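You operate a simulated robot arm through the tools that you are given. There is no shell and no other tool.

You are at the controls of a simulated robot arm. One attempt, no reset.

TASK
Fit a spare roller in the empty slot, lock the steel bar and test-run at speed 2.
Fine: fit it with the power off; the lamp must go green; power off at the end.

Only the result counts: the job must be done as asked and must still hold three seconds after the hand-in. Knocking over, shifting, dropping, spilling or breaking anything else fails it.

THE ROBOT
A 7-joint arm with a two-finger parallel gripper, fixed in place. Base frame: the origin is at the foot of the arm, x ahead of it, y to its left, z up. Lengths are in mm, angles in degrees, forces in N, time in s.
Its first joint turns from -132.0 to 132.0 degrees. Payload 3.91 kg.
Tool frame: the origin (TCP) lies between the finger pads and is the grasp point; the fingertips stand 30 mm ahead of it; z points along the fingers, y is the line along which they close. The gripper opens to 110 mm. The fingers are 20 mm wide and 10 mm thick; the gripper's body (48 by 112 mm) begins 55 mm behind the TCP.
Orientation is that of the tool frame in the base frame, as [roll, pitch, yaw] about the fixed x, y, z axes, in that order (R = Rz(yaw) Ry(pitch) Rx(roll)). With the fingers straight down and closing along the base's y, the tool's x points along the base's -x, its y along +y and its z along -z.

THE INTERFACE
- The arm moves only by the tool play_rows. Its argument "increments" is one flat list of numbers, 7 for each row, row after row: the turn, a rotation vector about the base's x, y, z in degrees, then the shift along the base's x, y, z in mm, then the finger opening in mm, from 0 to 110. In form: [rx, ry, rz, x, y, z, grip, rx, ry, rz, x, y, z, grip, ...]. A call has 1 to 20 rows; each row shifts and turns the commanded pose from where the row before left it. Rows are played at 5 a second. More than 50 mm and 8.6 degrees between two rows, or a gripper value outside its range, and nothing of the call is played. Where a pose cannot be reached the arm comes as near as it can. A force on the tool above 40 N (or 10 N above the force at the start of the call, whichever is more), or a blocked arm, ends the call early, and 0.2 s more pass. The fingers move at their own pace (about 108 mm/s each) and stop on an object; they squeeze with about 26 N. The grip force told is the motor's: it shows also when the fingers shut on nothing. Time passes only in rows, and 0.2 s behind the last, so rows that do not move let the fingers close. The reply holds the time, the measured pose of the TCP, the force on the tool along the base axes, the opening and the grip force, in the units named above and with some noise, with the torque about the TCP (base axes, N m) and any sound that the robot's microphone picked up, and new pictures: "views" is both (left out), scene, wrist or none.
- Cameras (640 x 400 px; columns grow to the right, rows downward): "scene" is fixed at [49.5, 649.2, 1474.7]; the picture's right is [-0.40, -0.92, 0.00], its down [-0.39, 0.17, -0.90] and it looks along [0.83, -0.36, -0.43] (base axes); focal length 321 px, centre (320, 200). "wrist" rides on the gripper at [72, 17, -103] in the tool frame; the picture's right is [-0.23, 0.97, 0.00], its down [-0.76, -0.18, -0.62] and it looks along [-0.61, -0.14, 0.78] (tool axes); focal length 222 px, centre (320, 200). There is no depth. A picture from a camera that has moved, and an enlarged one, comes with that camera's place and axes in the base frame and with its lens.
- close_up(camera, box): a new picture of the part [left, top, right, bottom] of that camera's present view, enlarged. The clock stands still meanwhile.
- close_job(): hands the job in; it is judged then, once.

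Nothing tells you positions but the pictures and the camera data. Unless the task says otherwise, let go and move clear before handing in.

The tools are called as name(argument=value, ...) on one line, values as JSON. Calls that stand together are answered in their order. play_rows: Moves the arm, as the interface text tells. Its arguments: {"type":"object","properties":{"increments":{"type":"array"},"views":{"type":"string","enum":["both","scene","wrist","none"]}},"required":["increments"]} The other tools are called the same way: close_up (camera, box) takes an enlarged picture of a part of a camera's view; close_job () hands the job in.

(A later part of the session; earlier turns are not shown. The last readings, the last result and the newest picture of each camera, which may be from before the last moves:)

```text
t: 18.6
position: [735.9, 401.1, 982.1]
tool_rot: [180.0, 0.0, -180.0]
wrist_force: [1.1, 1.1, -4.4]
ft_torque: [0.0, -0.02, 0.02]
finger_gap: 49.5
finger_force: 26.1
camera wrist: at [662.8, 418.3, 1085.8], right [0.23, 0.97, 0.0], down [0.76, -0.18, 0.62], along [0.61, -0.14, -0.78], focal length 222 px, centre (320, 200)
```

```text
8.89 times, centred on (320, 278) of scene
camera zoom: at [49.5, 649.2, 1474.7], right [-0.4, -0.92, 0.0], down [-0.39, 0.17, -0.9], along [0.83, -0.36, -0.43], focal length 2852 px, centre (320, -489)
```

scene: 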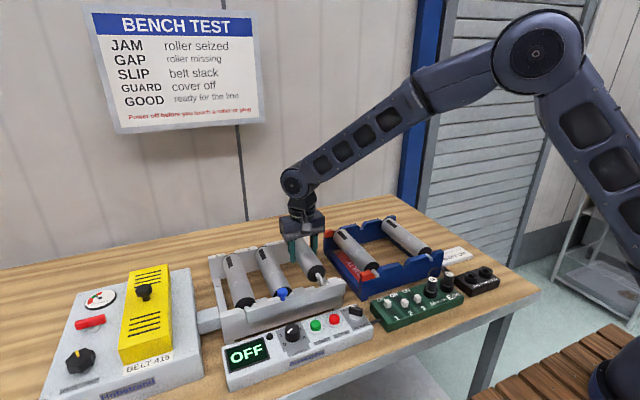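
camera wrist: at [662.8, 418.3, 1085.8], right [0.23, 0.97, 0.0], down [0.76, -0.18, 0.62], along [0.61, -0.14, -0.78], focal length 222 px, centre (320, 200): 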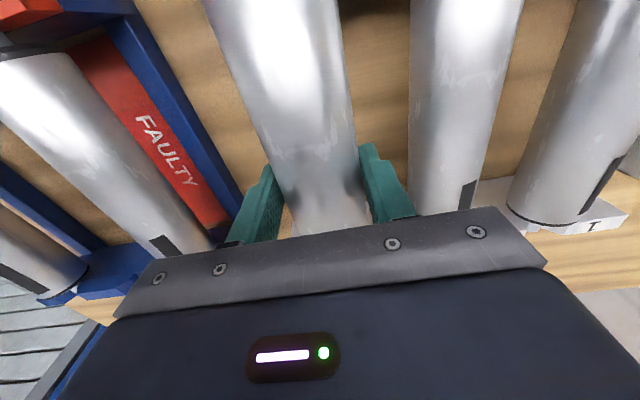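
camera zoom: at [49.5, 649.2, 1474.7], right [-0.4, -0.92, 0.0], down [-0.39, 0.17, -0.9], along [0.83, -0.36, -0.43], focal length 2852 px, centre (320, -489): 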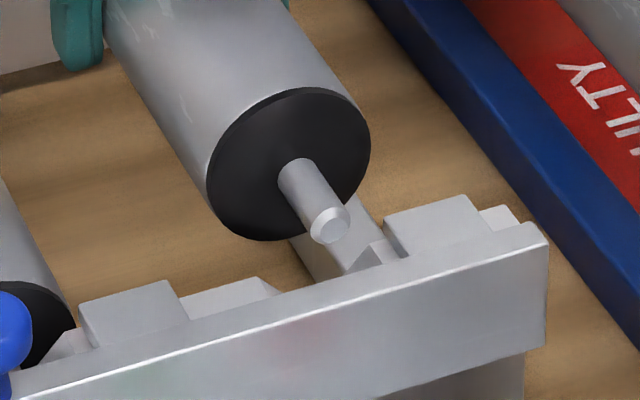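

Alignment looks good in both views. I'll take another reading before the final descent since x read slightly high.

play_rows(increments=[0, 0, 0, 0, 0, 0, 30, 0, 0, 0, 0, 0, 0, 30], views="none")

play_rows(increments=[0, 0, 0, 0, 0, 0, 30], views="none")

```text
t: 19.2
position: [735.8, 400.6, 982.1]
tool_rot: [180.0, 0.0, -180.0]
wrist_force: [0.5, -0.1, -3.9]
ft_torque: [-0.01, -0.01, 0.03]
finger_gap: 49.5
finger_force: 26.3
```

```text
t: 19.6
position: [734.8, 401.2, 982.5]
tool_rot: [180.0, 0.0, 179.9]
wrist_force: [-0.2, -0.3, -3.7]
ft_torque: [0.0, -0.01, -0.02]
finger_gap: 49.4
finger_force: 25.9
```

play_rows(increments=[0, 0, 0, -2, 0, -10, 30, 0, 0, 0, 0, 0, -8, 30, 0, 0, 0, 0, 0, -6, 30, 0, 0, 0, 0, 0, 0, 30], views="scene")

close_up(camera="scene", box=[290, 255, 350, 300])

close_up(camera="scene", box=[250, 220, 350, 290])

```text
t: 20.6
position: [732.0, 402.0, 958.3]
tool_rot: [179.9, 0.0, 180.0]
wrist_force: [5.6, -0.3, -4.0]
ft_torque: [0.01, 0.08, 0.03]
finger_gap: 49.7
finger_force: 26.2
```

scene: 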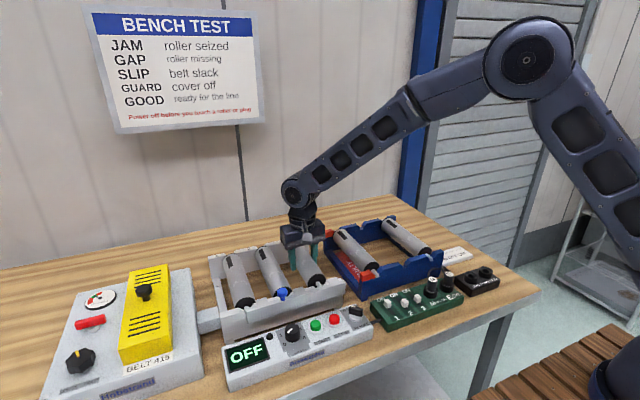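

```text
8.89 times, centred on (320, 278) of scene
camera zoom: at [49.5, 649.2, 1474.7], right [-0.4, -0.92, 0.0], down [-0.39, 0.17, -0.9], along [0.83, -0.36, -0.43], focal length 2852 px, centre (320, -489)
```

zoom: 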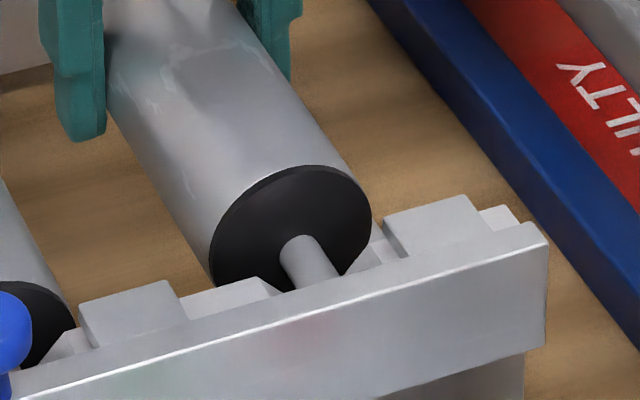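

```text
5.71 times, centred on (300, 255) of scene
camera zoom: at [49.5, 649.2, 1474.7], right [-0.4, -0.92, 0.0], down [-0.39, 0.17, -0.9], along [0.83, -0.36, -0.43], focal length 1834 px, centre (434, -114)
```

zoom: 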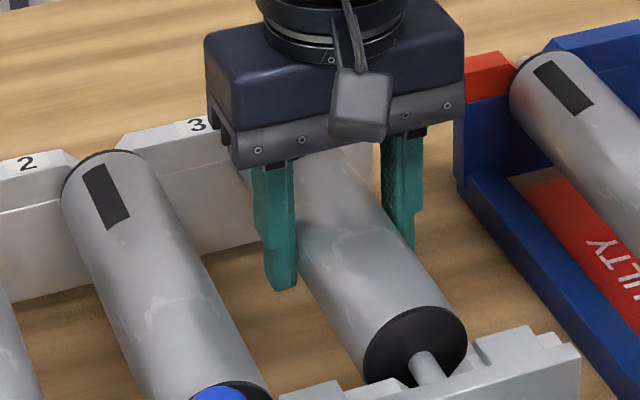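

A small +x force suggests the axle tip grazes the bar, so I'll move back +2 in x and continue down slowly.

play_rows(increments=[0, 0, 0, 2, 0, 0, 30, 0, 0, 0, 0, 0, 0, 30], views="none")

play_rows(increments=[0, 0, 0, 0, 0, -4, 30, 0, 0, 0, 0, 0, -3, 30, 0, 0, 0, 0, 0, 0, 30], views="none")

```text
t: 21.2
position: [734.2, 399.7, 957.9]
tool_rot: [180.0, 0.1, -180.0]
wrist_force: [-0.9, 1.5, -4.3]
ft_torque: [0.0, -0.01, 0.03]
finger_gap: 49.4
finger_force: 25.8
```

```text
t: 22.0
position: [735.0, 400.7, 950.5]
tool_rot: [-180.0, 0.0, 180.0]
wrist_force: [0.5, -4.3, 2.5]
ft_torque: [0.0, -0.06, -0.03]
finger_gap: 49.6
finger_force: 26.2
```

Contact with a lead-in flare pushes toward −y; I'll follow it and go on down.

play_rows(increments=[0, 0, 0, 0, -1, 0, 30, 0, 0, 0, 0, 0, -2, 30, 0, 0, 0, 0, 0, 0, 30], views="none")

play_rows(increments=[0, 0, 0, 0, 0, -2, 30, 0, 0, 0, 0, 0, 0, 30], views="none")

```text
t: 22.8
position: [733.9, 400.2, 946.6]
tool_rot: [179.9, 0.0, -179.9]
wrist_force: [0.3, 0.9, -4.5]
ft_torque: [0.01, 0.03, -0.02]
finger_gap: 49.5
finger_force: 26.1
```

```text
t: 23.4
position: [735.6, 401.2, 948.2]
tool_rot: [179.9, 0.2, 180.0]
wrist_force: [2.3, 1.7, 14.4]
ft_torque: [0.03, 0.25, -0.01]
finger_gap: 49.7
finger_force: 26.7
```

It appears to have bottomed out at the same height as in the tray. I'll check visually against the neighbouring roller.

close_up(camera="scene", box=[225, 250, 350, 320])

close_up(camera="scene", box=[290, 255, 350, 300])

close_up(camera="wrist", box=[160, 0, 480, 240])

```text
5.12 times, centred on (288, 285) of scene
camera zoom: at [49.5, 649.2, 1474.7], right [-0.4, -0.92, 0.0], down [-0.39, 0.17, -0.9], along [0.83, -0.36, -0.43], focal length 1643 px, centre (486, -235)
```

zoom: 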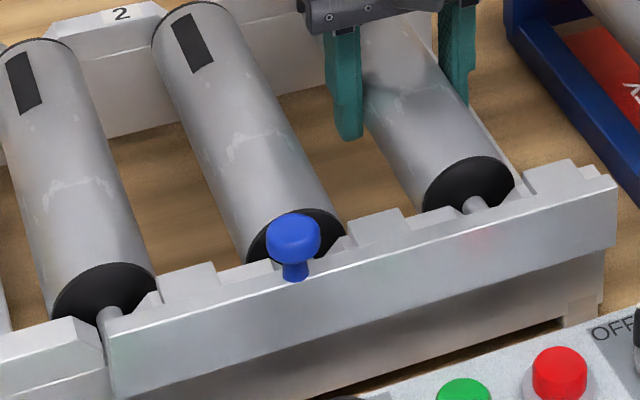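

```text
8.89 times, centred on (320, 278) of scene
camera zoom: at [49.5, 649.2, 1474.7], right [-0.4, -0.92, 0.0], down [-0.39, 0.17, -0.9], along [0.83, -0.36, -0.43], focal length 2852 px, centre (320, -489)
```

zoom: 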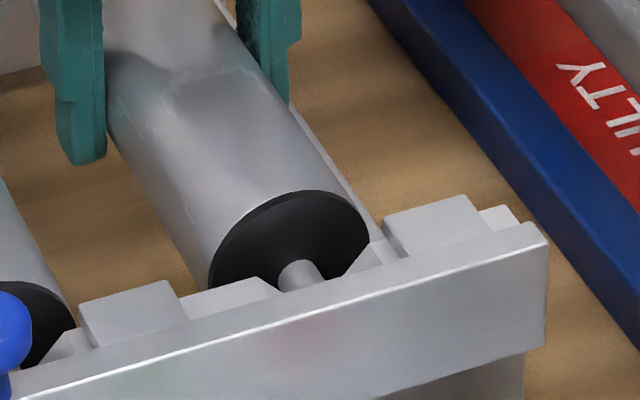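

```text
1.67 times, centred on (320, 120) of wrist
camera zoom: at [662.7, 418.2, 1050.1], right [0.23, 0.97, 0.0], down [0.76, -0.18, 0.62], along [0.61, -0.14, -0.78], focal length 370 px, centre (320, 333)
```

zoom: 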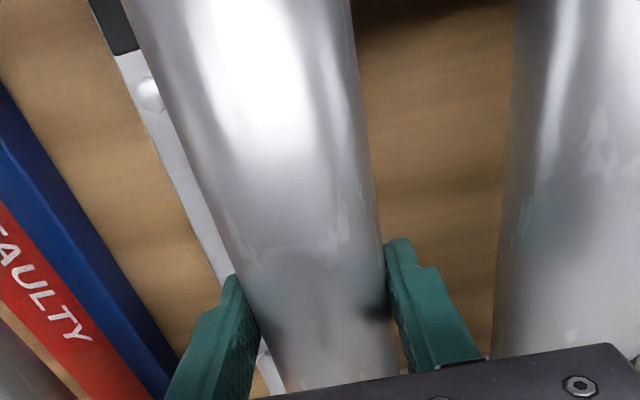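

The three end discs line up to within about 2 mm. I'll press gently a bit more to confirm it's on the notch bottom.

play_rows(increments=[0, 0, 0, 0, 0, -1.5, 30, 0, 0, 0, 0, 0, 0, 30], views="none")

```text
t: 24.0
position: [733.8, 400.4, 943.8]
tool_rot: [180.0, 0.0, -180.0]
wrist_force: [8.1, 1.0, 15.2]
ft_torque: [0.01, -0.18, 0.0]
finger_gap: 50.0
finger_force: 26.1
```

close_up(camera="scene", box=[290, 255, 350, 300])

play_rows(increments=[0, 0, 0, 0, 0, -1.5, 30, 0, 0, 0, 0, 0, 0, 30], views="none")

close_up(camera="scene", box=[290, 255, 350, 300])

```text
8.89 times, centred on (320, 278) of scene
camera zoom: at [49.5, 649.2, 1474.7], right [-0.4, -0.92, 0.0], down [-0.39, 0.17, -0.9], along [0.83, -0.36, -0.43], focal length 2852 px, centre (320, -489)
```

zoom: 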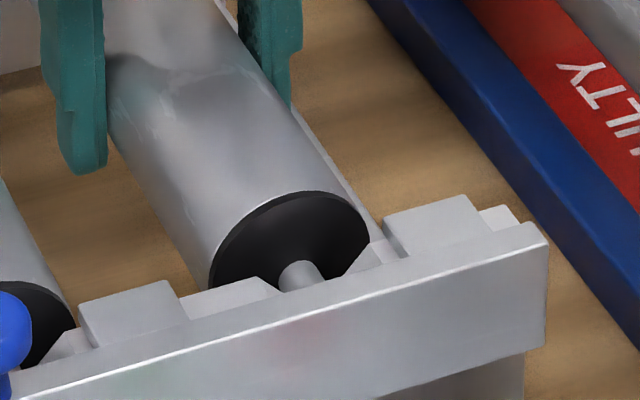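

```text
t: 24.6
position: [732.7, 400.5, 942.5]
tool_rot: [-180.0, 0.1, -179.9]
wrist_force: [4.8, 5.5, 16.2]
ft_torque: [0.08, 0.04, -0.09]
finger_gap: 49.7
finger_force: 26.4
```

```text
8.89 times, centred on (320, 278) of scene
camera zoom: at [49.5, 649.2, 1474.7], right [-0.4, -0.92, 0.0], down [-0.39, 0.17, -0.9], along [0.83, -0.36, -0.43], focal length 2852 px, centre (320, -489)
```

zoom: 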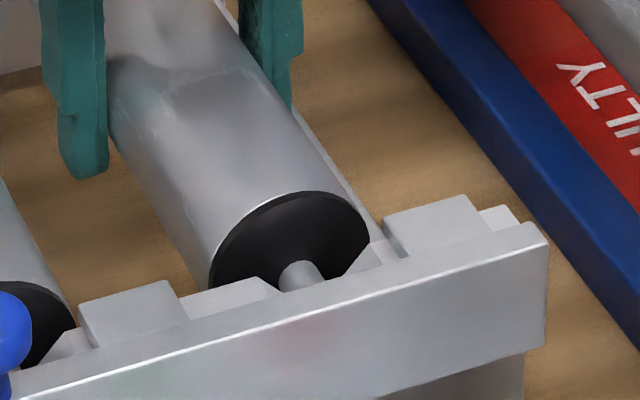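

The roller stays put while the fingers slide, so it is seated. I'll open just a little (the rail is close), then rise.

play_rows(increments=[0, 0, 0, 0, 0, 0, 54, 0, 0, 0, 0, 0, 0, 54, 0, 0, 0, 0, 0, 5, 55, 0, 0, 0, 0, 0, 10, 60, 0, 0, 0, 0, 0, 20, 64, 0, 0, 0, 0, 0, 30, 64, 0, 0, 0, 0, 0, 40, 64, 0, 0, 0, 0, 0, 0, 64], views="both")

close_up(camera="scene", box=[205, 235, 350, 325])

close_up(camera="scene", box=[290, 255, 350, 300])

close_up(camera="wrist", box=[160, 0, 480, 240])

```text
t: 26.4
position: [732.1, 402.5, 1046.7]
tool_rot: [180.0, 0.0, 180.0]
wrist_force: [0.3, 0.3, 0.5]
ft_torque: [-0.01, 0.0, 0.02]
finger_gap: 63.8
finger_force: 0.0
camera wrist: at [660.1, 419.0, 1151.0], right [0.23, 0.97, 0.0], down [0.76, -0.18, 0.62], along [0.61, -0.14, -0.78], focal length 222 px, centre (320, 200)
```

scene: 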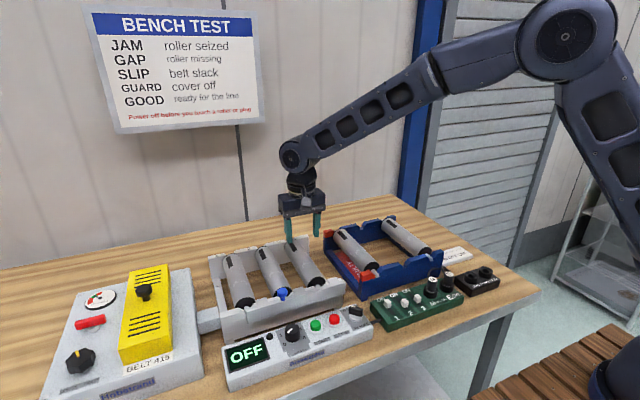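
wrist: 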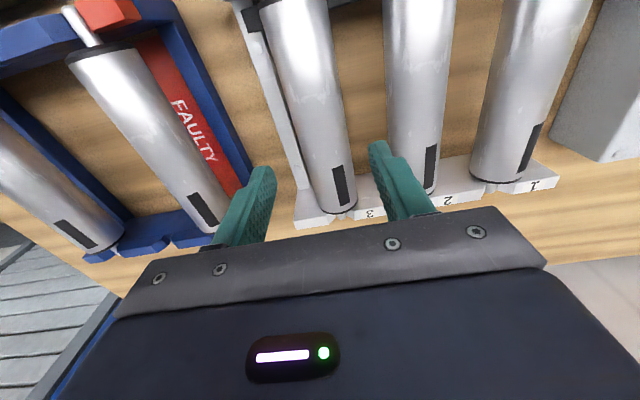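

```text
4.41 times, centred on (278, 280) of scene
camera zoom: at [49.5, 649.2, 1474.7], right [-0.4, -0.92, 0.0], down [-0.39, 0.17, -0.9], along [0.83, -0.36, -0.43], focal length 1416 px, centre (508, -153)
```

zoom: 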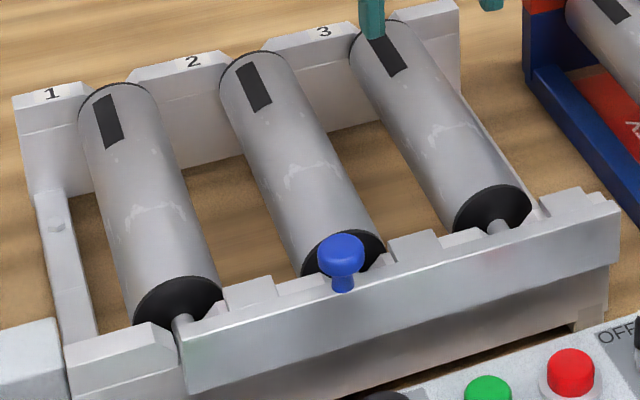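

```text
8.89 times, centred on (320, 278) of scene
camera zoom: at [49.5, 649.2, 1474.7], right [-0.4, -0.92, 0.0], down [-0.39, 0.17, -0.9], along [0.83, -0.36, -0.43], focal length 2852 px, centre (320, -489)
```

zoom: 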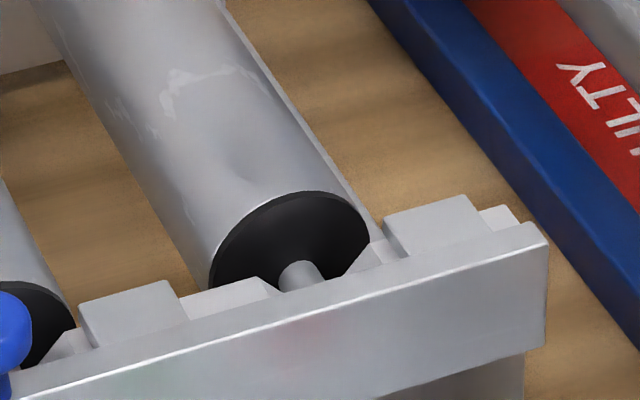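

```text
1.67 times, centred on (320, 120) of wrist
camera zoom: at [660.1, 419.0, 1151.0], right [0.23, 0.97, 0.0], down [0.76, -0.18, 0.62], along [0.61, -0.14, -0.78], focal length 370 px, centre (320, 333)
```

zoom: 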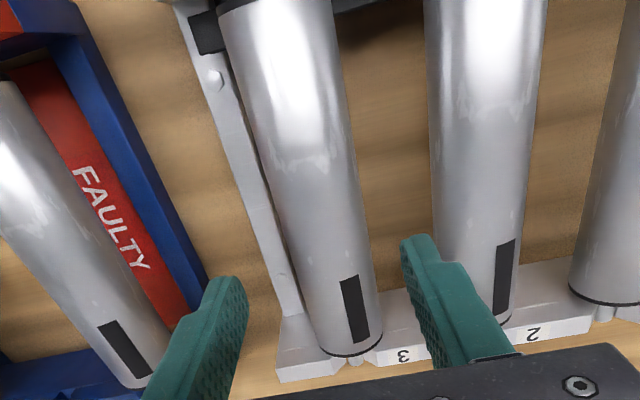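

The new roller is seated parallel with the others. Now to the blue knob at about (603, 499, 975): I'll move above it.

play_rows(increments=[0, 0, 0, -33, 24, 0, 50, 0, 0, 0, -33, 24, 0, 50, 0, 0, 0, -33, 24, 0, 50, 0, 0, 0, -32, 25, 0, 50, 0, 0, 0, 0, 0, 0, 50], views="both")

close_up(camera="wrist", box=[200, 90, 440, 240])

close_up(camera="scene", box=[230, 210, 340, 310])

```text
t: 27.6
position: [601.6, 499.2, 1046.7]
tool_rot: [180.0, 0.1, 179.9]
wrist_force: [0.2, 0.7, -0.2]
ft_torque: [0.01, 0.01, 0.05]
finger_gap: 50.3
finger_force: 0.1
camera wrist: at [529.1, 516.8, 1150.4], right [0.23, 0.97, 0.0], down [0.76, -0.18, 0.62], along [0.61, -0.14, -0.78], focal length 222 px, centre (320, 200)
```

scene: 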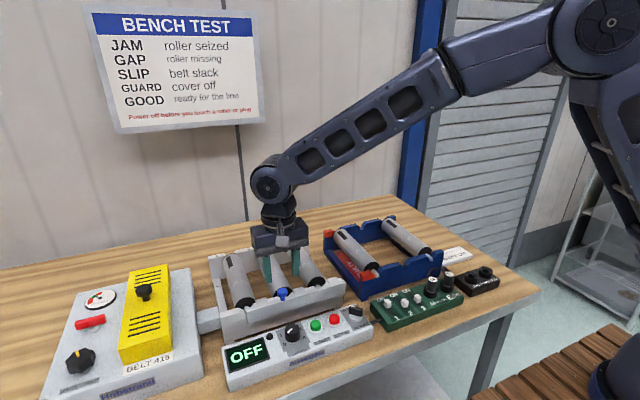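
wrist: 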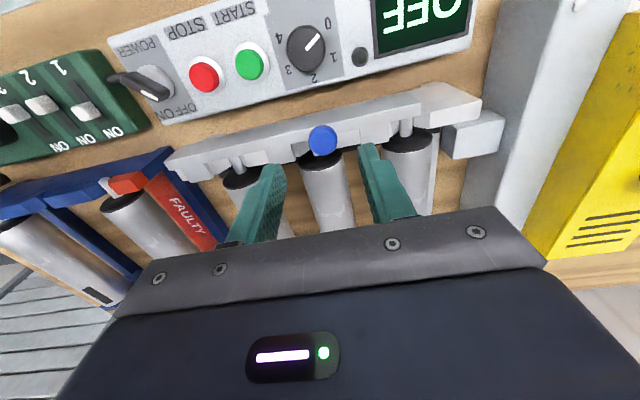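

```text
2.67 times, centred on (320, 165) of wrist
camera zoom: at [529.1, 516.8, 1150.4], right [0.23, 0.97, 0.0], down [0.76, -0.18, 0.62], along [0.61, -0.14, -0.78], focal length 592 px, centre (320, 293)
```

zoom: 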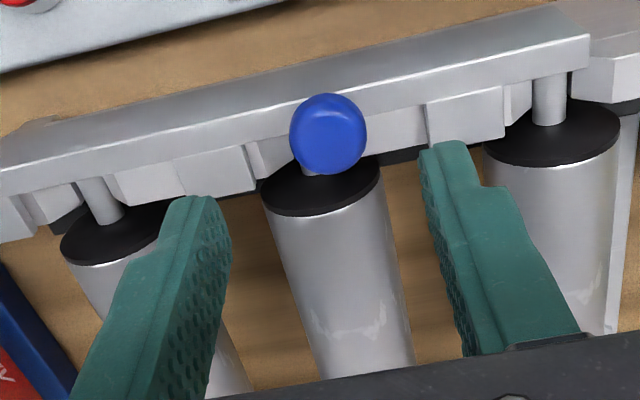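

```text
4.00 times, centred on (285, 260) of scene
camera zoom: at [49.5, 649.2, 1474.7], right [-0.4, -0.92, 0.0], down [-0.39, 0.17, -0.9], along [0.83, -0.36, -0.43], focal length 1284 px, centre (460, -40)
```

zoom: 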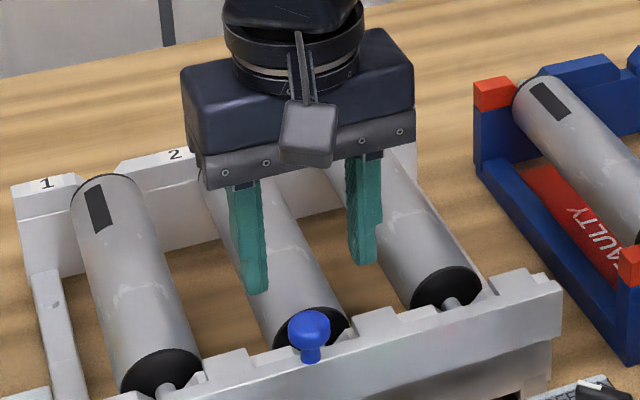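

The knob is centred under the gripper within about 2 mm. Descending to straddle it.

play_rows(increments=[0, 0, 0, 2, 0, -20, 50, 0, 0, 0, 0, 0, -20, 50, 0, 0, 0, 0, 0, -12, 50, 0, 0, 0, 0, 0, 0, 50], views="both")

close_up(camera="wrist", box=[200, 90, 440, 240])

close_up(camera="scene", box=[250, 250, 320, 310])

```text
t: 28.6
position: [606.0, 499.6, 995.8]
tool_rot: [-180.0, 0.0, -180.0]
wrist_force: [0.9, -0.4, 0.3]
ft_torque: [0.02, 0.0, -0.02]
finger_gap: 49.8
finger_force: 0.0
camera wrist: at [533.2, 516.8, 1099.5], right [0.23, 0.97, 0.0], down [0.76, -0.18, 0.62], along [0.61, -0.14, -0.78], focal length 222 px, centre (320, 200)
```

scene: 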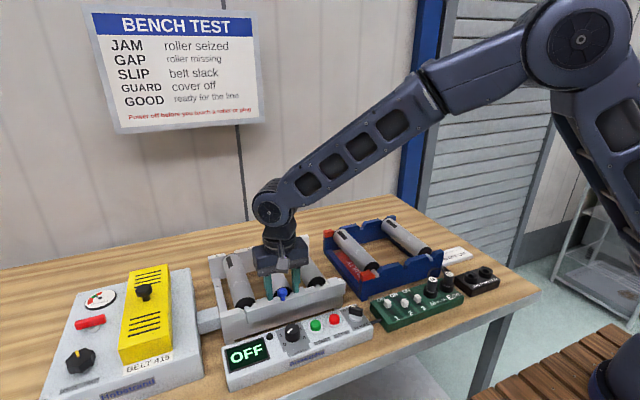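
wrist: 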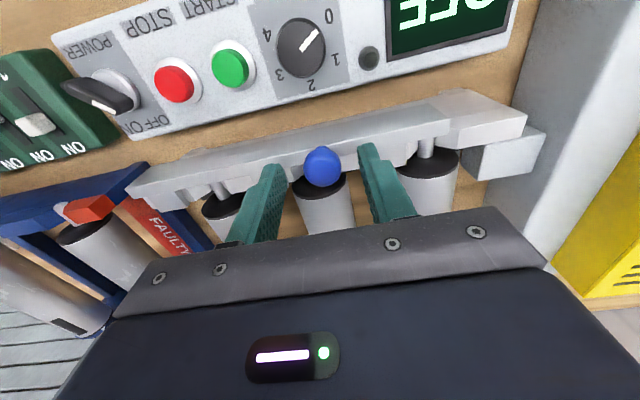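

```text
2.67 times, centred on (320, 165) of wrist
camera zoom: at [533.2, 516.8, 1099.5], right [0.23, 0.97, 0.0], down [0.76, -0.18, 0.62], along [0.61, -0.14, -0.78], focal length 592 px, centre (320, 293)
```

zoom: 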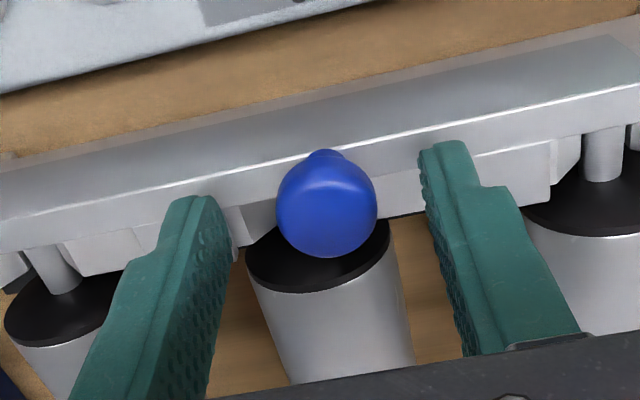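

```text
6.67 times, centred on (285, 280) of scene
camera zoom: at [49.5, 649.2, 1474.7], right [-0.4, -0.92, 0.0], down [-0.39, 0.17, -0.9], along [0.83, -0.36, -0.43], focal length 2139 px, centre (553, -333)
```

zoom: 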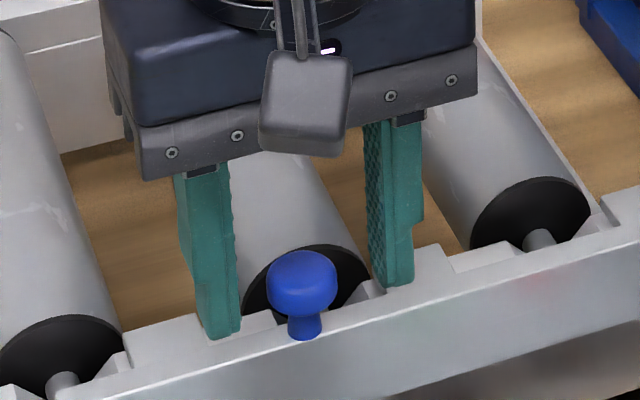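

Fingers straddle the knob, slightly too far in +x. I'll correct −2.5 in x, 3 mm lower, then close.

play_rows(increments=[0, 0, 0, -2.5, 0.5, -3, 50, 0, 0, 0, 0, 0, 0, 30, 0, 0, 0, 0, 0, 0, 10, 0, 0, 0, 0, 0, 0, 10, 0, 0, 0, 0, 0, 0, 10], views="scene")

close_up(camera="scene", box=[250, 250, 320, 310])

```text
t: 29.8
position: [601.9, 501.4, 993.9]
tool_rot: [179.9, 0.1, -180.0]
wrist_force: [6.7, 34.8, 0.2]
ft_torque: [0.75, -0.56, 0.05]
finger_gap: 23.4
finger_force: 45.1
```

scene: 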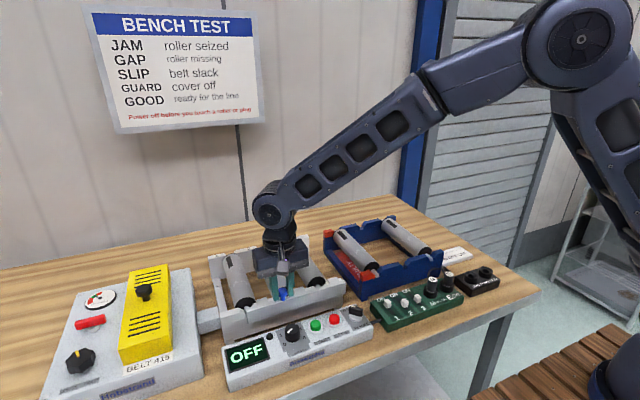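

```text
6.67 times, centred on (285, 280) of scene
camera zoom: at [49.5, 649.2, 1474.7], right [-0.4, -0.92, 0.0], down [-0.39, 0.17, -0.9], along [0.83, -0.36, -0.43], focal length 2139 px, centre (553, -333)
```

zoom: 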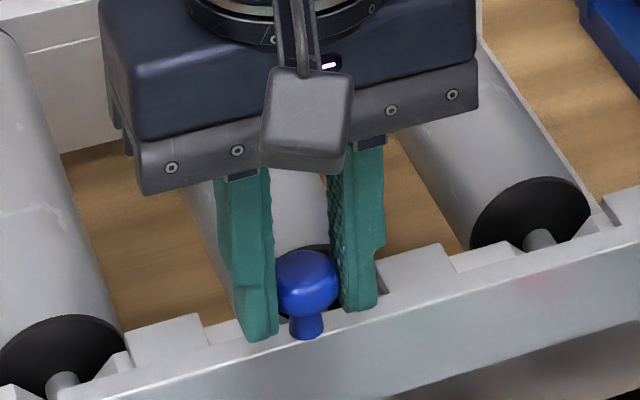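

Knob gripped (23 mm); the +y load shows it sits a little to +y. Now I'll pull the bar toward +y in small steps.

play_rows(increments=[0, 0, 0, 0, 1.5, 0, 10, 0, 0, 0, 0, 1.5, 0, 10, 0, 0, 0, 0, 0, 0, 10], views="none")

play_rows(increments=[0, 0, 0, 0, 2, 0, 10, 0, 0, 0, 0, 2, 0, 10, 0, 0, 0, 0, 2, 0, 10, 0, 0, 0, 0, 2, 0, 10, 0, 0, 0, 0, 2, 0, 10], views="scene")

close_up(camera="scene", box=[205, 235, 350, 325])

```text
t: 30.6
position: [602.3, 500.6, 992.9]
tool_rot: [-179.9, 0.0, 179.9]
wrist_force: [-4.5, 16.6, 15.4]
ft_torque: [0.25, 0.28, 0.03]
finger_gap: 23.3
finger_force: 45.0
```

```text
t: 31.8
position: [601.5, 511.2, 994.1]
tool_rot: [-180.0, 0.0, -180.0]
wrist_force: [-3.9, -2.2, 13.1]
ft_torque: [-0.09, 0.63, -0.05]
finger_gap: 23.1
finger_force: 44.3
```

scene: 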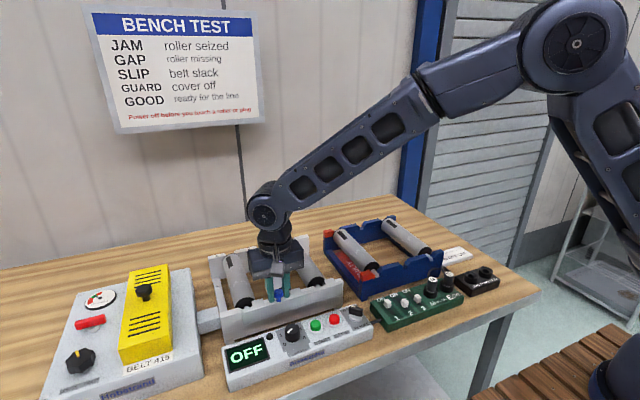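

```text
4.41 times, centred on (278, 280) of scene
camera zoom: at [49.5, 649.2, 1474.7], right [-0.4, -0.92, 0.0], down [-0.39, 0.17, -0.9], along [0.83, -0.36, -0.43], focal length 1416 px, centre (508, -153)
```

zoom: 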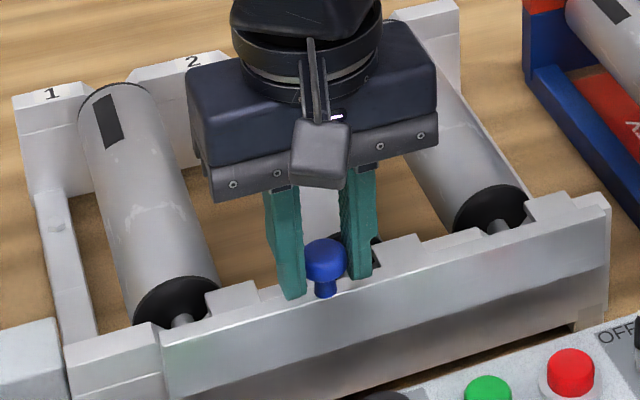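

The bar is sliding freely toward +y. Continuing.

play_rows(increments=[0, 0, 0, 0, 3, 0, 10, 0, 0, 0, 0, 3, 0, 10, 0, 0, 0, 0, 3, 0, 10, 0, 0, 0, 0, 3, 0, 10, 0, 0, 0, 0, 3, 0, 10, 0, 0, 0, 0, 3, 0, 10, 0, 0, 0, 0, 0, 0, 10], views="scene")

close_up(camera="scene", box=[205, 235, 350, 325])

```text
t: 33.4
position: [602.6, 528.7, 993.9]
tool_rot: [-180.0, 0.0, -179.8]
wrist_force: [-4.7, 0.3, 1.3]
ft_torque: [-0.03, -0.28, 0.06]
finger_gap: 23.1
finger_force: 44.8
```

scene: 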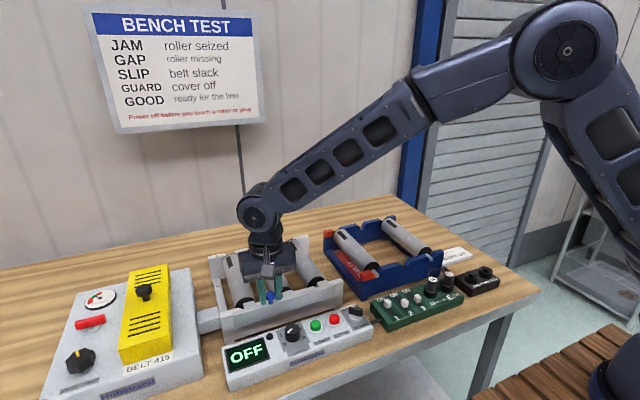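

```text
4.41 times, centred on (278, 280) of scene
camera zoom: at [49.5, 649.2, 1474.7], right [-0.4, -0.92, 0.0], down [-0.39, 0.17, -0.9], along [0.83, -0.36, -0.43], focal length 1416 px, centre (508, -153)
```

zoom: 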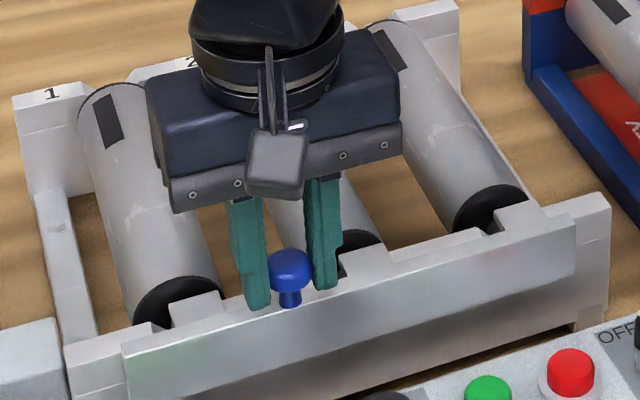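

Teeth are beginning to cover the axles. Continuing in small steps until a stop or click.

play_rows(increments=[0, 0, 0, 0, 2, 0, 10, 0, 0, 0, 0, 2, 0, 10, 0, 0, 0, 0, 2, 0, 10, 0, 0, 0, 0, 0, 0, 10], views="none")

close_up(camera="scene", box=[205, 235, 350, 325])

```text
t: 34.4
position: [601.4, 534.3, 993.8]
tool_rot: [-179.9, -0.1, -180.0]
wrist_force: [-6.7, 0.9, 1.1]
ft_torque: [-0.01, 0.4, -0.02]
finger_gap: 22.9
finger_force: 44.9
```

```text
4.41 times, centred on (278, 280) of scene
camera zoom: at [49.5, 649.2, 1474.7], right [-0.4, -0.92, 0.0], down [-0.39, 0.17, -0.9], along [0.83, -0.36, -0.43], focal length 1416 px, centre (508, -153)
```

zoom: 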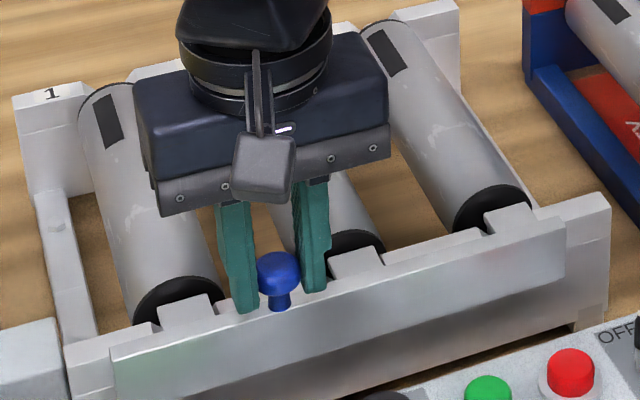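

play_rows(increments=[0, 0, 0, 0, 1.5, 0, 10, 0, 0, 0, 0, 1.5, 0, 10, 0, 0, 0, 0, 0, 0, 10], views="none")

close_up(camera="scene", box=[205, 235, 350, 325])

```text
t: 35.2
position: [602.4, 534.9, 994.1]
tool_rot: [-179.9, 0.1, -180.0]
wrist_force: [-9.1, -21.7, -4.9]
ft_torque: [-0.45, -0.05, -0.04]
finger_gap: 23.3
finger_force: 45.3
```

```text
4.41 times, centred on (278, 280) of scene
camera zoom: at [49.5, 649.2, 1474.7], right [-0.4, -0.92, 0.0], down [-0.39, 0.17, -0.9], along [0.83, -0.36, -0.43], focal length 1416 px, centre (508, -153)
```

zoom: 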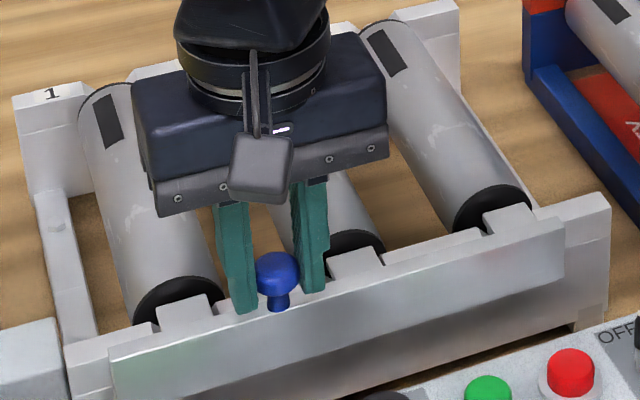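

The bar has hit its end stop (−22 N). One more small push to be sure, then release.

play_rows(increments=[0, 0, 0, 0, 1, 0, 10, 0, 0, 0, 0, 0, 0, 10], views="none")

play_rows(increments=[0, 0, 0, 0, -3, 0, 10, 0, 0, 0, 0, 0, 0, 40, 0, 0, 0, 0, 0, 0, 50, 0, 0, 0, 0, 0, 30, 50, 0, 0, 0, 0, 0, 40, 50, 0, 0, 0, 0, 0, 30, 50], views="both")

close_up(camera="scene", box=[205, 235, 350, 325])

```text
t: 36.0
position: [602.9, 535.2, 992.8]
tool_rot: [-179.8, 0.0, 179.9]
wrist_force: [-6.3, -11.9, 5.7]
ft_torque: [-0.25, 0.34, 0.03]
finger_gap: 22.9
finger_force: 45.0
stopped in row 2: the force on the tool passed its limit at 41 N (the readings are from after the stop); the commanded pose is now the measured one
```

```text
t: 37.4
position: [602.0, 534.1, 1095.4]
tool_rot: [-179.9, -0.1, 180.0]
wrist_force: [-0.1, 0.4, 0.1]
ft_torque: [0.0, 0.01, -0.03]
finger_gap: 50.2
finger_force: 0.0
camera wrist: at [530.0, 550.3, 1198.0], right [0.23, 0.97, 0.0], down [0.76, -0.18, 0.62], along [0.61, -0.14, -0.78], focal length 222 px, centre (320, 200)
```

scene: 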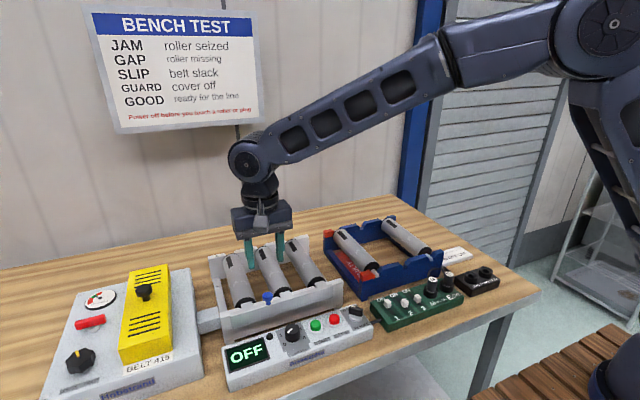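
wrist: 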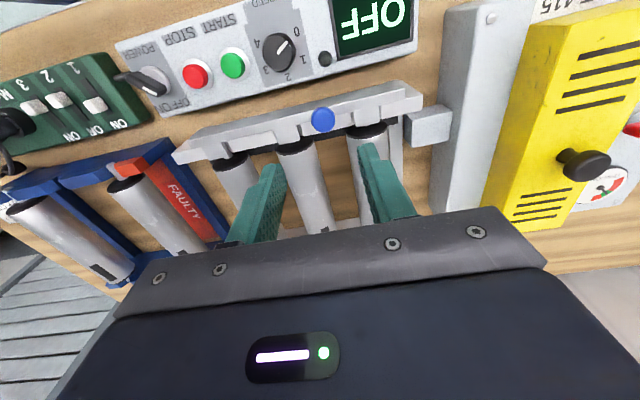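

```text
4.41 times, centred on (278, 280) of scene
camera zoom: at [49.5, 649.2, 1474.7], right [-0.4, -0.92, 0.0], down [-0.39, 0.17, -0.9], along [0.83, -0.36, -0.43], focal length 1416 px, centre (508, -153)
```

zoom: 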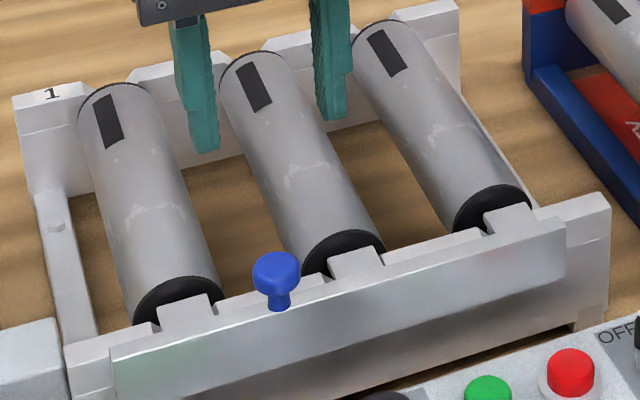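

The bar's teeth now cover all three axles. My relief move may have pulled it back by ~1 mm, so I'll re-push the knob home with one finger only.

play_rows(increments=[0, 0, 0, 0, 3, -35, 50, 0, 0, 0, 0, 0, -35, 50, 0, 0, 0, 0, 0, -30, 50, 0, 0, 0, 0, 4, 0, 50, 0, 0, 0, 0, 4, 0, 50, 0, 0, 0, 0, 0, 0, 50], views="none")

play_rows(increments=[0, 0, 0, 0, 2, 0, 50, 0, 0, 0, 0, 1, 0, 50, 0, 0, 0, 0, 1, 0, 50, 0, 0, 0, 0, 1, 0, 50, 0, 0, 0, 0, 1, 0, 50, 0, 0, 0, 0, 1, 0, 50, 0, 0, 0, 0, 1, 0, 50, 0, 0, 0, 0, 1, 0, 50, 0, 0, 0, 0, 1, 0, 50], views="scene")

close_up(camera="scene", box=[205, 235, 350, 325])

```text
t: 38.8
position: [601.2, 544.9, 991.6]
tool_rot: [-179.9, 0.0, 179.9]
wrist_force: [0.2, 0.4, -0.2]
ft_torque: [0.03, -0.01, 0.01]
finger_gap: 50.3
finger_force: 0.0
```

```text
t: 40.8
position: [602.1, 554.8, 994.3]
tool_rot: [-179.8, -0.1, -180.0]
wrist_force: [-3.5, -21.6, -5.1]
ft_torque: [-0.28, 0.19, -0.1]
finger_gap: 60.6
finger_force: 10.5
```

scene: 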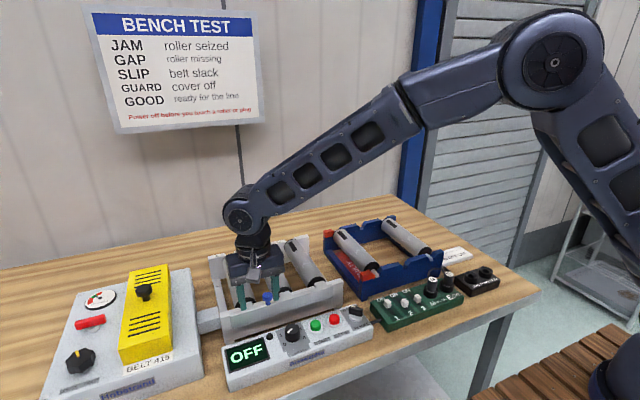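

```text
4.41 times, centred on (278, 280) of scene
camera zoom: at [49.5, 649.2, 1474.7], right [-0.4, -0.92, 0.0], down [-0.39, 0.17, -0.9], along [0.83, -0.36, -0.43], focal length 1416 px, centre (508, -153)
```

zoom: 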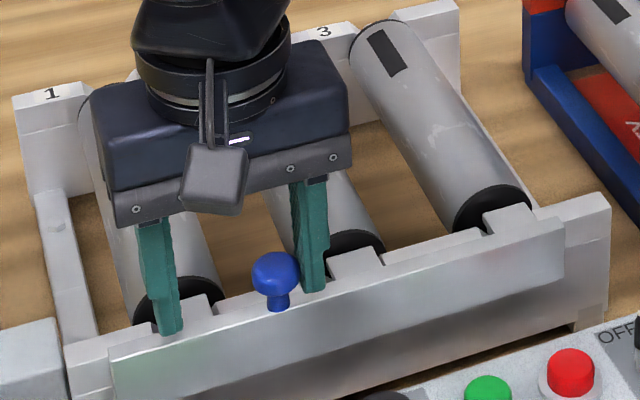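

The bar is home against its stop. Next is the speed knob: I compute its centre near (543, 499), labels in 60° steps, so from 0 to 2 it must turn −120° about z. I'll retreat, go above it and pre-rotate +60°.

play_rows(increments=[0, 0, 0, 0, -10, 0, 50, 0, 0, 0, 0, 0, 40, 50, 0, 0, 0, 0, 0, 40, 50, 0, 0, 0, -30, -22, 0, 50, 0, 0, 0, -29, -23, 0, 50, 0, 0, 7.5, 0, 0, 0, 50, 0, 0, 7.5, 0, 0, 0, 50, 0, 0, 7.5, 0, 0, 0, 50, 0, 0, 7.5, 0, 0, 0, 50, 0, 0, 7.5, 0, 0, 0, 50, 0, 0, 7.5, 0, 0, 0, 50, 0, 0, 7.5, 0, 0, 0, 50, 0, 0, 7.5, 0, 0, 0, 50, 0, 0, 0, 0, 0, 0, 50], views="both")

close_up(camera="wrist", box=[180, 60, 460, 240])

close_up(camera="scene", box=[210, 270, 380, 390])

```text
t: 43.8
position: [543.7, 499.4, 1072.5]
tool_rot: [-179.9, 0.1, -120.0]
wrist_force: [0.4, 0.0, 0.4]
ft_torque: [0.02, 0.02, 0.01]
finger_gap: 50.2
finger_force: 0.1
camera wrist: at [492.2, 446.9, 1176.0], right [-0.73, 0.68, 0.0], down [0.53, 0.57, 0.62], along [0.43, 0.45, -0.78], focal length 222 px, centre (320, 200)
```

scene: 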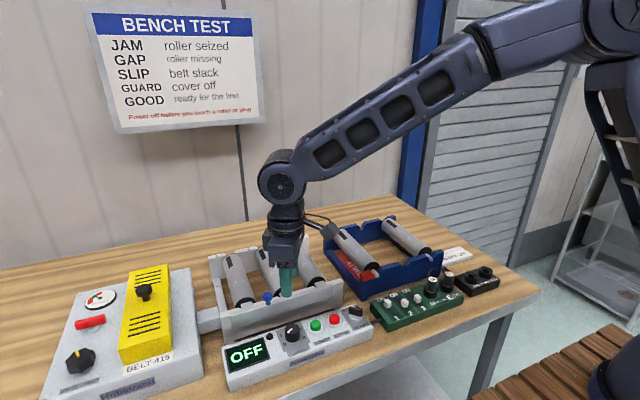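
wrist: 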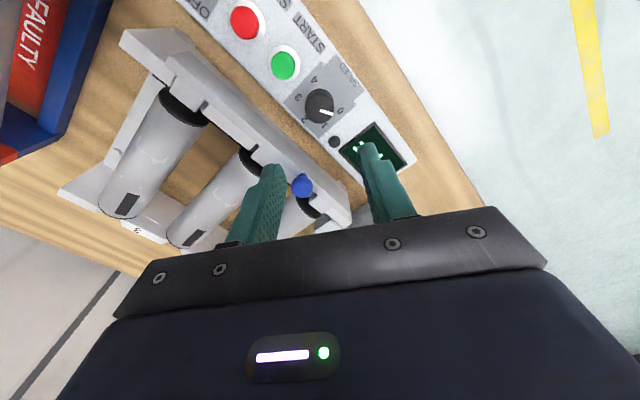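

```text
2.22 times, centred on (320, 150) of wrist
camera zoom: at [492.2, 446.9, 1176.0], right [-0.73, 0.68, 0.0], down [0.53, 0.57, 0.62], along [0.43, 0.45, -0.78], focal length 494 px, centre (320, 311)
```

zoom: 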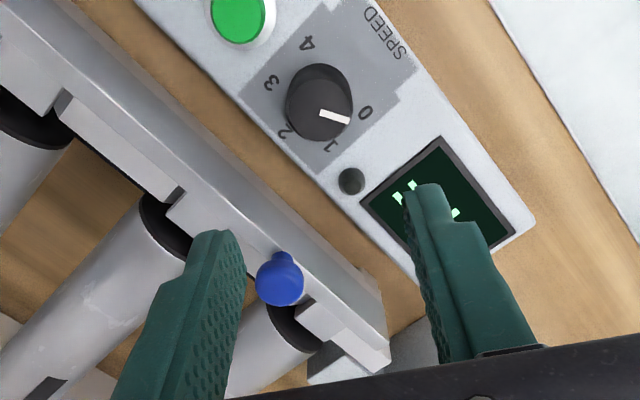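

```text
3.33 times, centred on (295, 330) of scene
camera zoom: at [49.5, 649.2, 1474.7], right [-0.4, -0.92, 0.0], down [-0.39, 0.17, -0.9], along [0.83, -0.36, -0.43], focal length 1070 px, centre (403, -233)
```

zoom: 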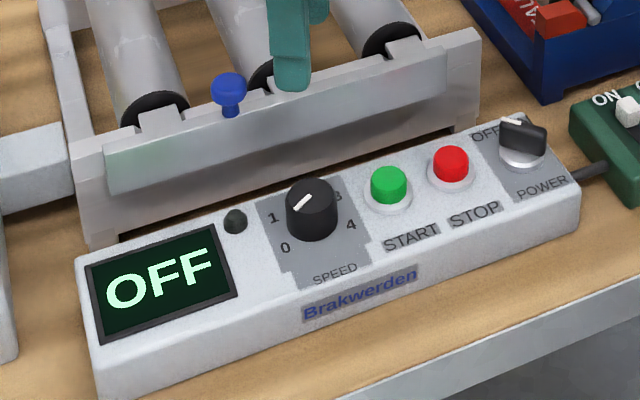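

I'm above the speed knob within ~1–2 mm, fingers oriented at +60°. Descending part way, then check.

play_rows(increments=[0, 0, 0, -1, 0, -30, 50, 0, 0, 0, 0, 0, -30, 50, 0, 0, 0, 0, 0, -30, 50, 0, 0, 0, 0, 0, 0, 50], views="both")

close_up(camera="wrist", box=[200, 90, 440, 240])

close_up(camera="scene", box=[240, 280, 340, 360])

```text
t: 44.8
position: [541.6, 498.3, 982.0]
tool_rot: [180.0, 0.1, -120.0]
wrist_force: [0.1, -0.7, -0.9]
ft_torque: [0.0, -0.03, 0.0]
finger_gap: 50.0
finger_force: 0.0
camera wrist: at [490.1, 444.3, 1086.4], right [-0.73, 0.68, 0.0], down [0.53, 0.57, 0.62], along [0.43, 0.45, -0.78], focal length 222 px, centre (320, 200)
```

scene: 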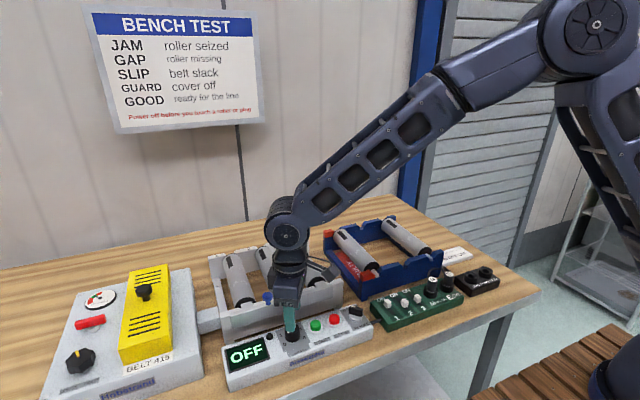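
wrist: 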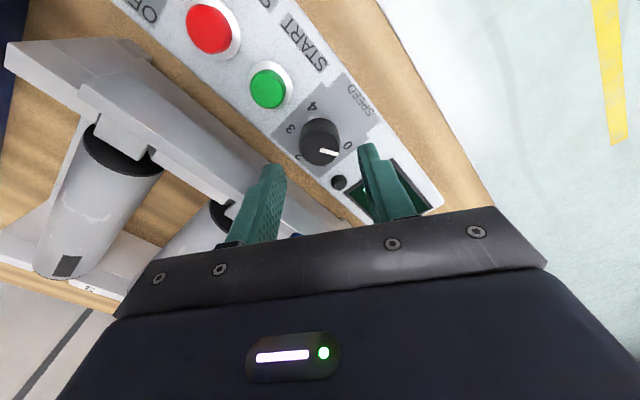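

```text
2.67 times, centred on (320, 165) of wrist
camera zoom: at [490.1, 444.3, 1086.4], right [-0.73, 0.68, 0.0], down [0.53, 0.57, 0.62], along [0.43, 0.45, -0.78], focal length 592 px, centre (320, 293)
```

zoom: 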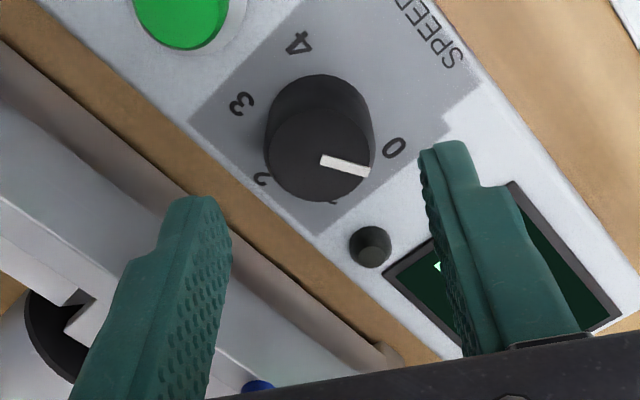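

```text
5.00 times, centred on (290, 320) of scene
camera zoom: at [49.5, 649.2, 1474.7], right [-0.4, -0.92, 0.0], down [-0.39, 0.17, -0.9], along [0.83, -0.36, -0.43], focal length 1604 px, centre (470, -400)
```

zoom: 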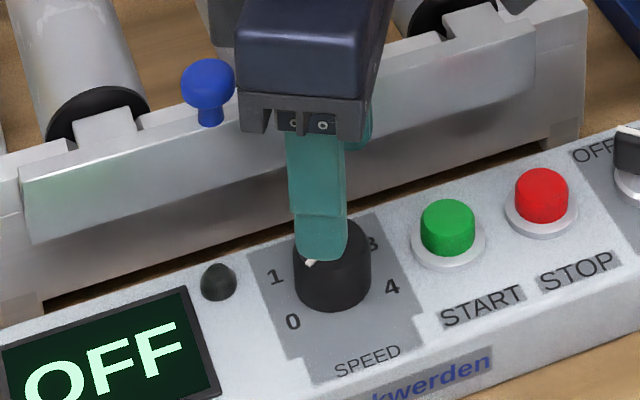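

Both views put the knob centred under the fingers. Descending to grip it.

play_rows(increments=[0, 0, 0, 0, 0, -20, 46, 0, 0, 0, 0, 0, -14, 46, 0, 0, 0, 0, 0, -10, 46, 0, 0, 0, 0, 0, 0, 46], views="both")

close_up(camera="wrist", box=[200, 90, 440, 240])

close_up(camera="scene", box=[240, 280, 340, 360])

```text
t: 45.8
position: [542.4, 498.4, 937.8]
tool_rot: [-179.8, 0.0, -119.9]
wrist_force: [-0.4, -0.5, 0.1]
ft_torque: [0.03, 0.02, 0.02]
finger_gap: 45.9
finger_force: 0.1
camera wrist: at [490.7, 445.7, 1042.6], right [-0.73, 0.68, 0.0], down [0.53, 0.57, 0.62], along [0.43, 0.45, -0.78], focal length 222 px, centre (320, 200)
```

scene: 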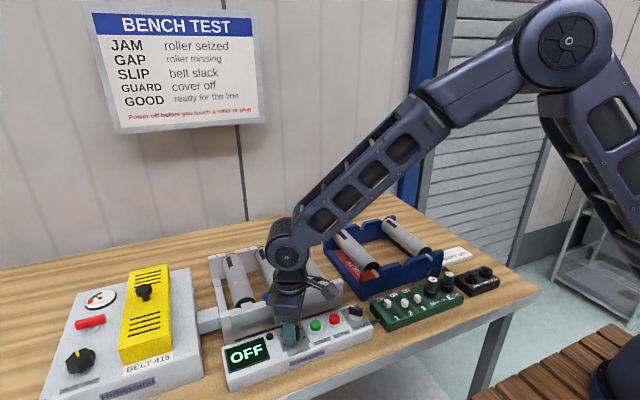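
wrist: 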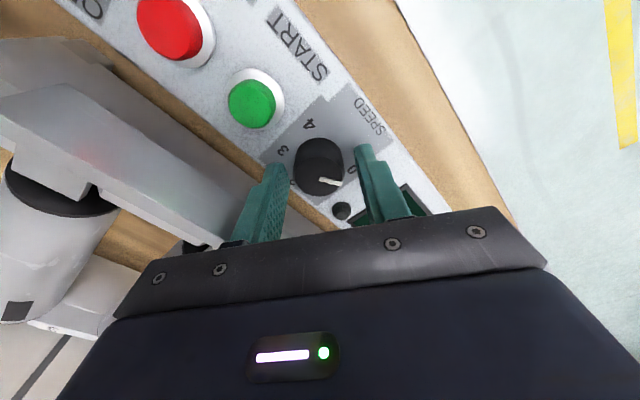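

```text
2.67 times, centred on (320, 165) of wrist
camera zoom: at [490.7, 445.7, 1042.6], right [-0.73, 0.68, 0.0], down [0.53, 0.57, 0.62], along [0.43, 0.45, -0.78], focal length 592 px, centre (320, 293)
```

zoom: 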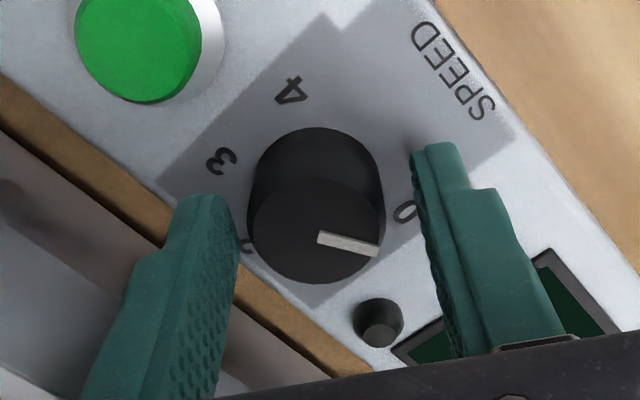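

```text
5.00 times, centred on (290, 320) of scene
camera zoom: at [49.5, 649.2, 1474.7], right [-0.4, -0.92, 0.0], down [-0.39, 0.17, -0.9], along [0.83, -0.36, -0.43], focal length 1604 px, centre (470, -400)
```

zoom: 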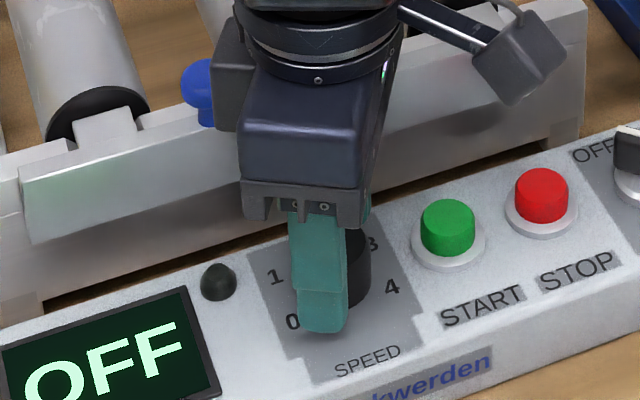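

The knob is well between the fingers. Closing on it.

play_rows(increments=[0, 0, 0, 0, 0, 0, 30, 0, 0, 0, 0, 0, 0, 15, 0, 0, 0, 0, 0, 0, 15, 0, 0, 0, 0, 0, 0, 15], views="none")

```text
t: 46.8
position: [543.2, 498.0, 939.4]
tool_rot: [-179.9, 0.0, -120.1]
wrist_force: [14.3, -8.4, -2.8]
ft_torque: [-0.21, -0.59, -0.06]
finger_gap: 32.1
finger_force: 44.9
```

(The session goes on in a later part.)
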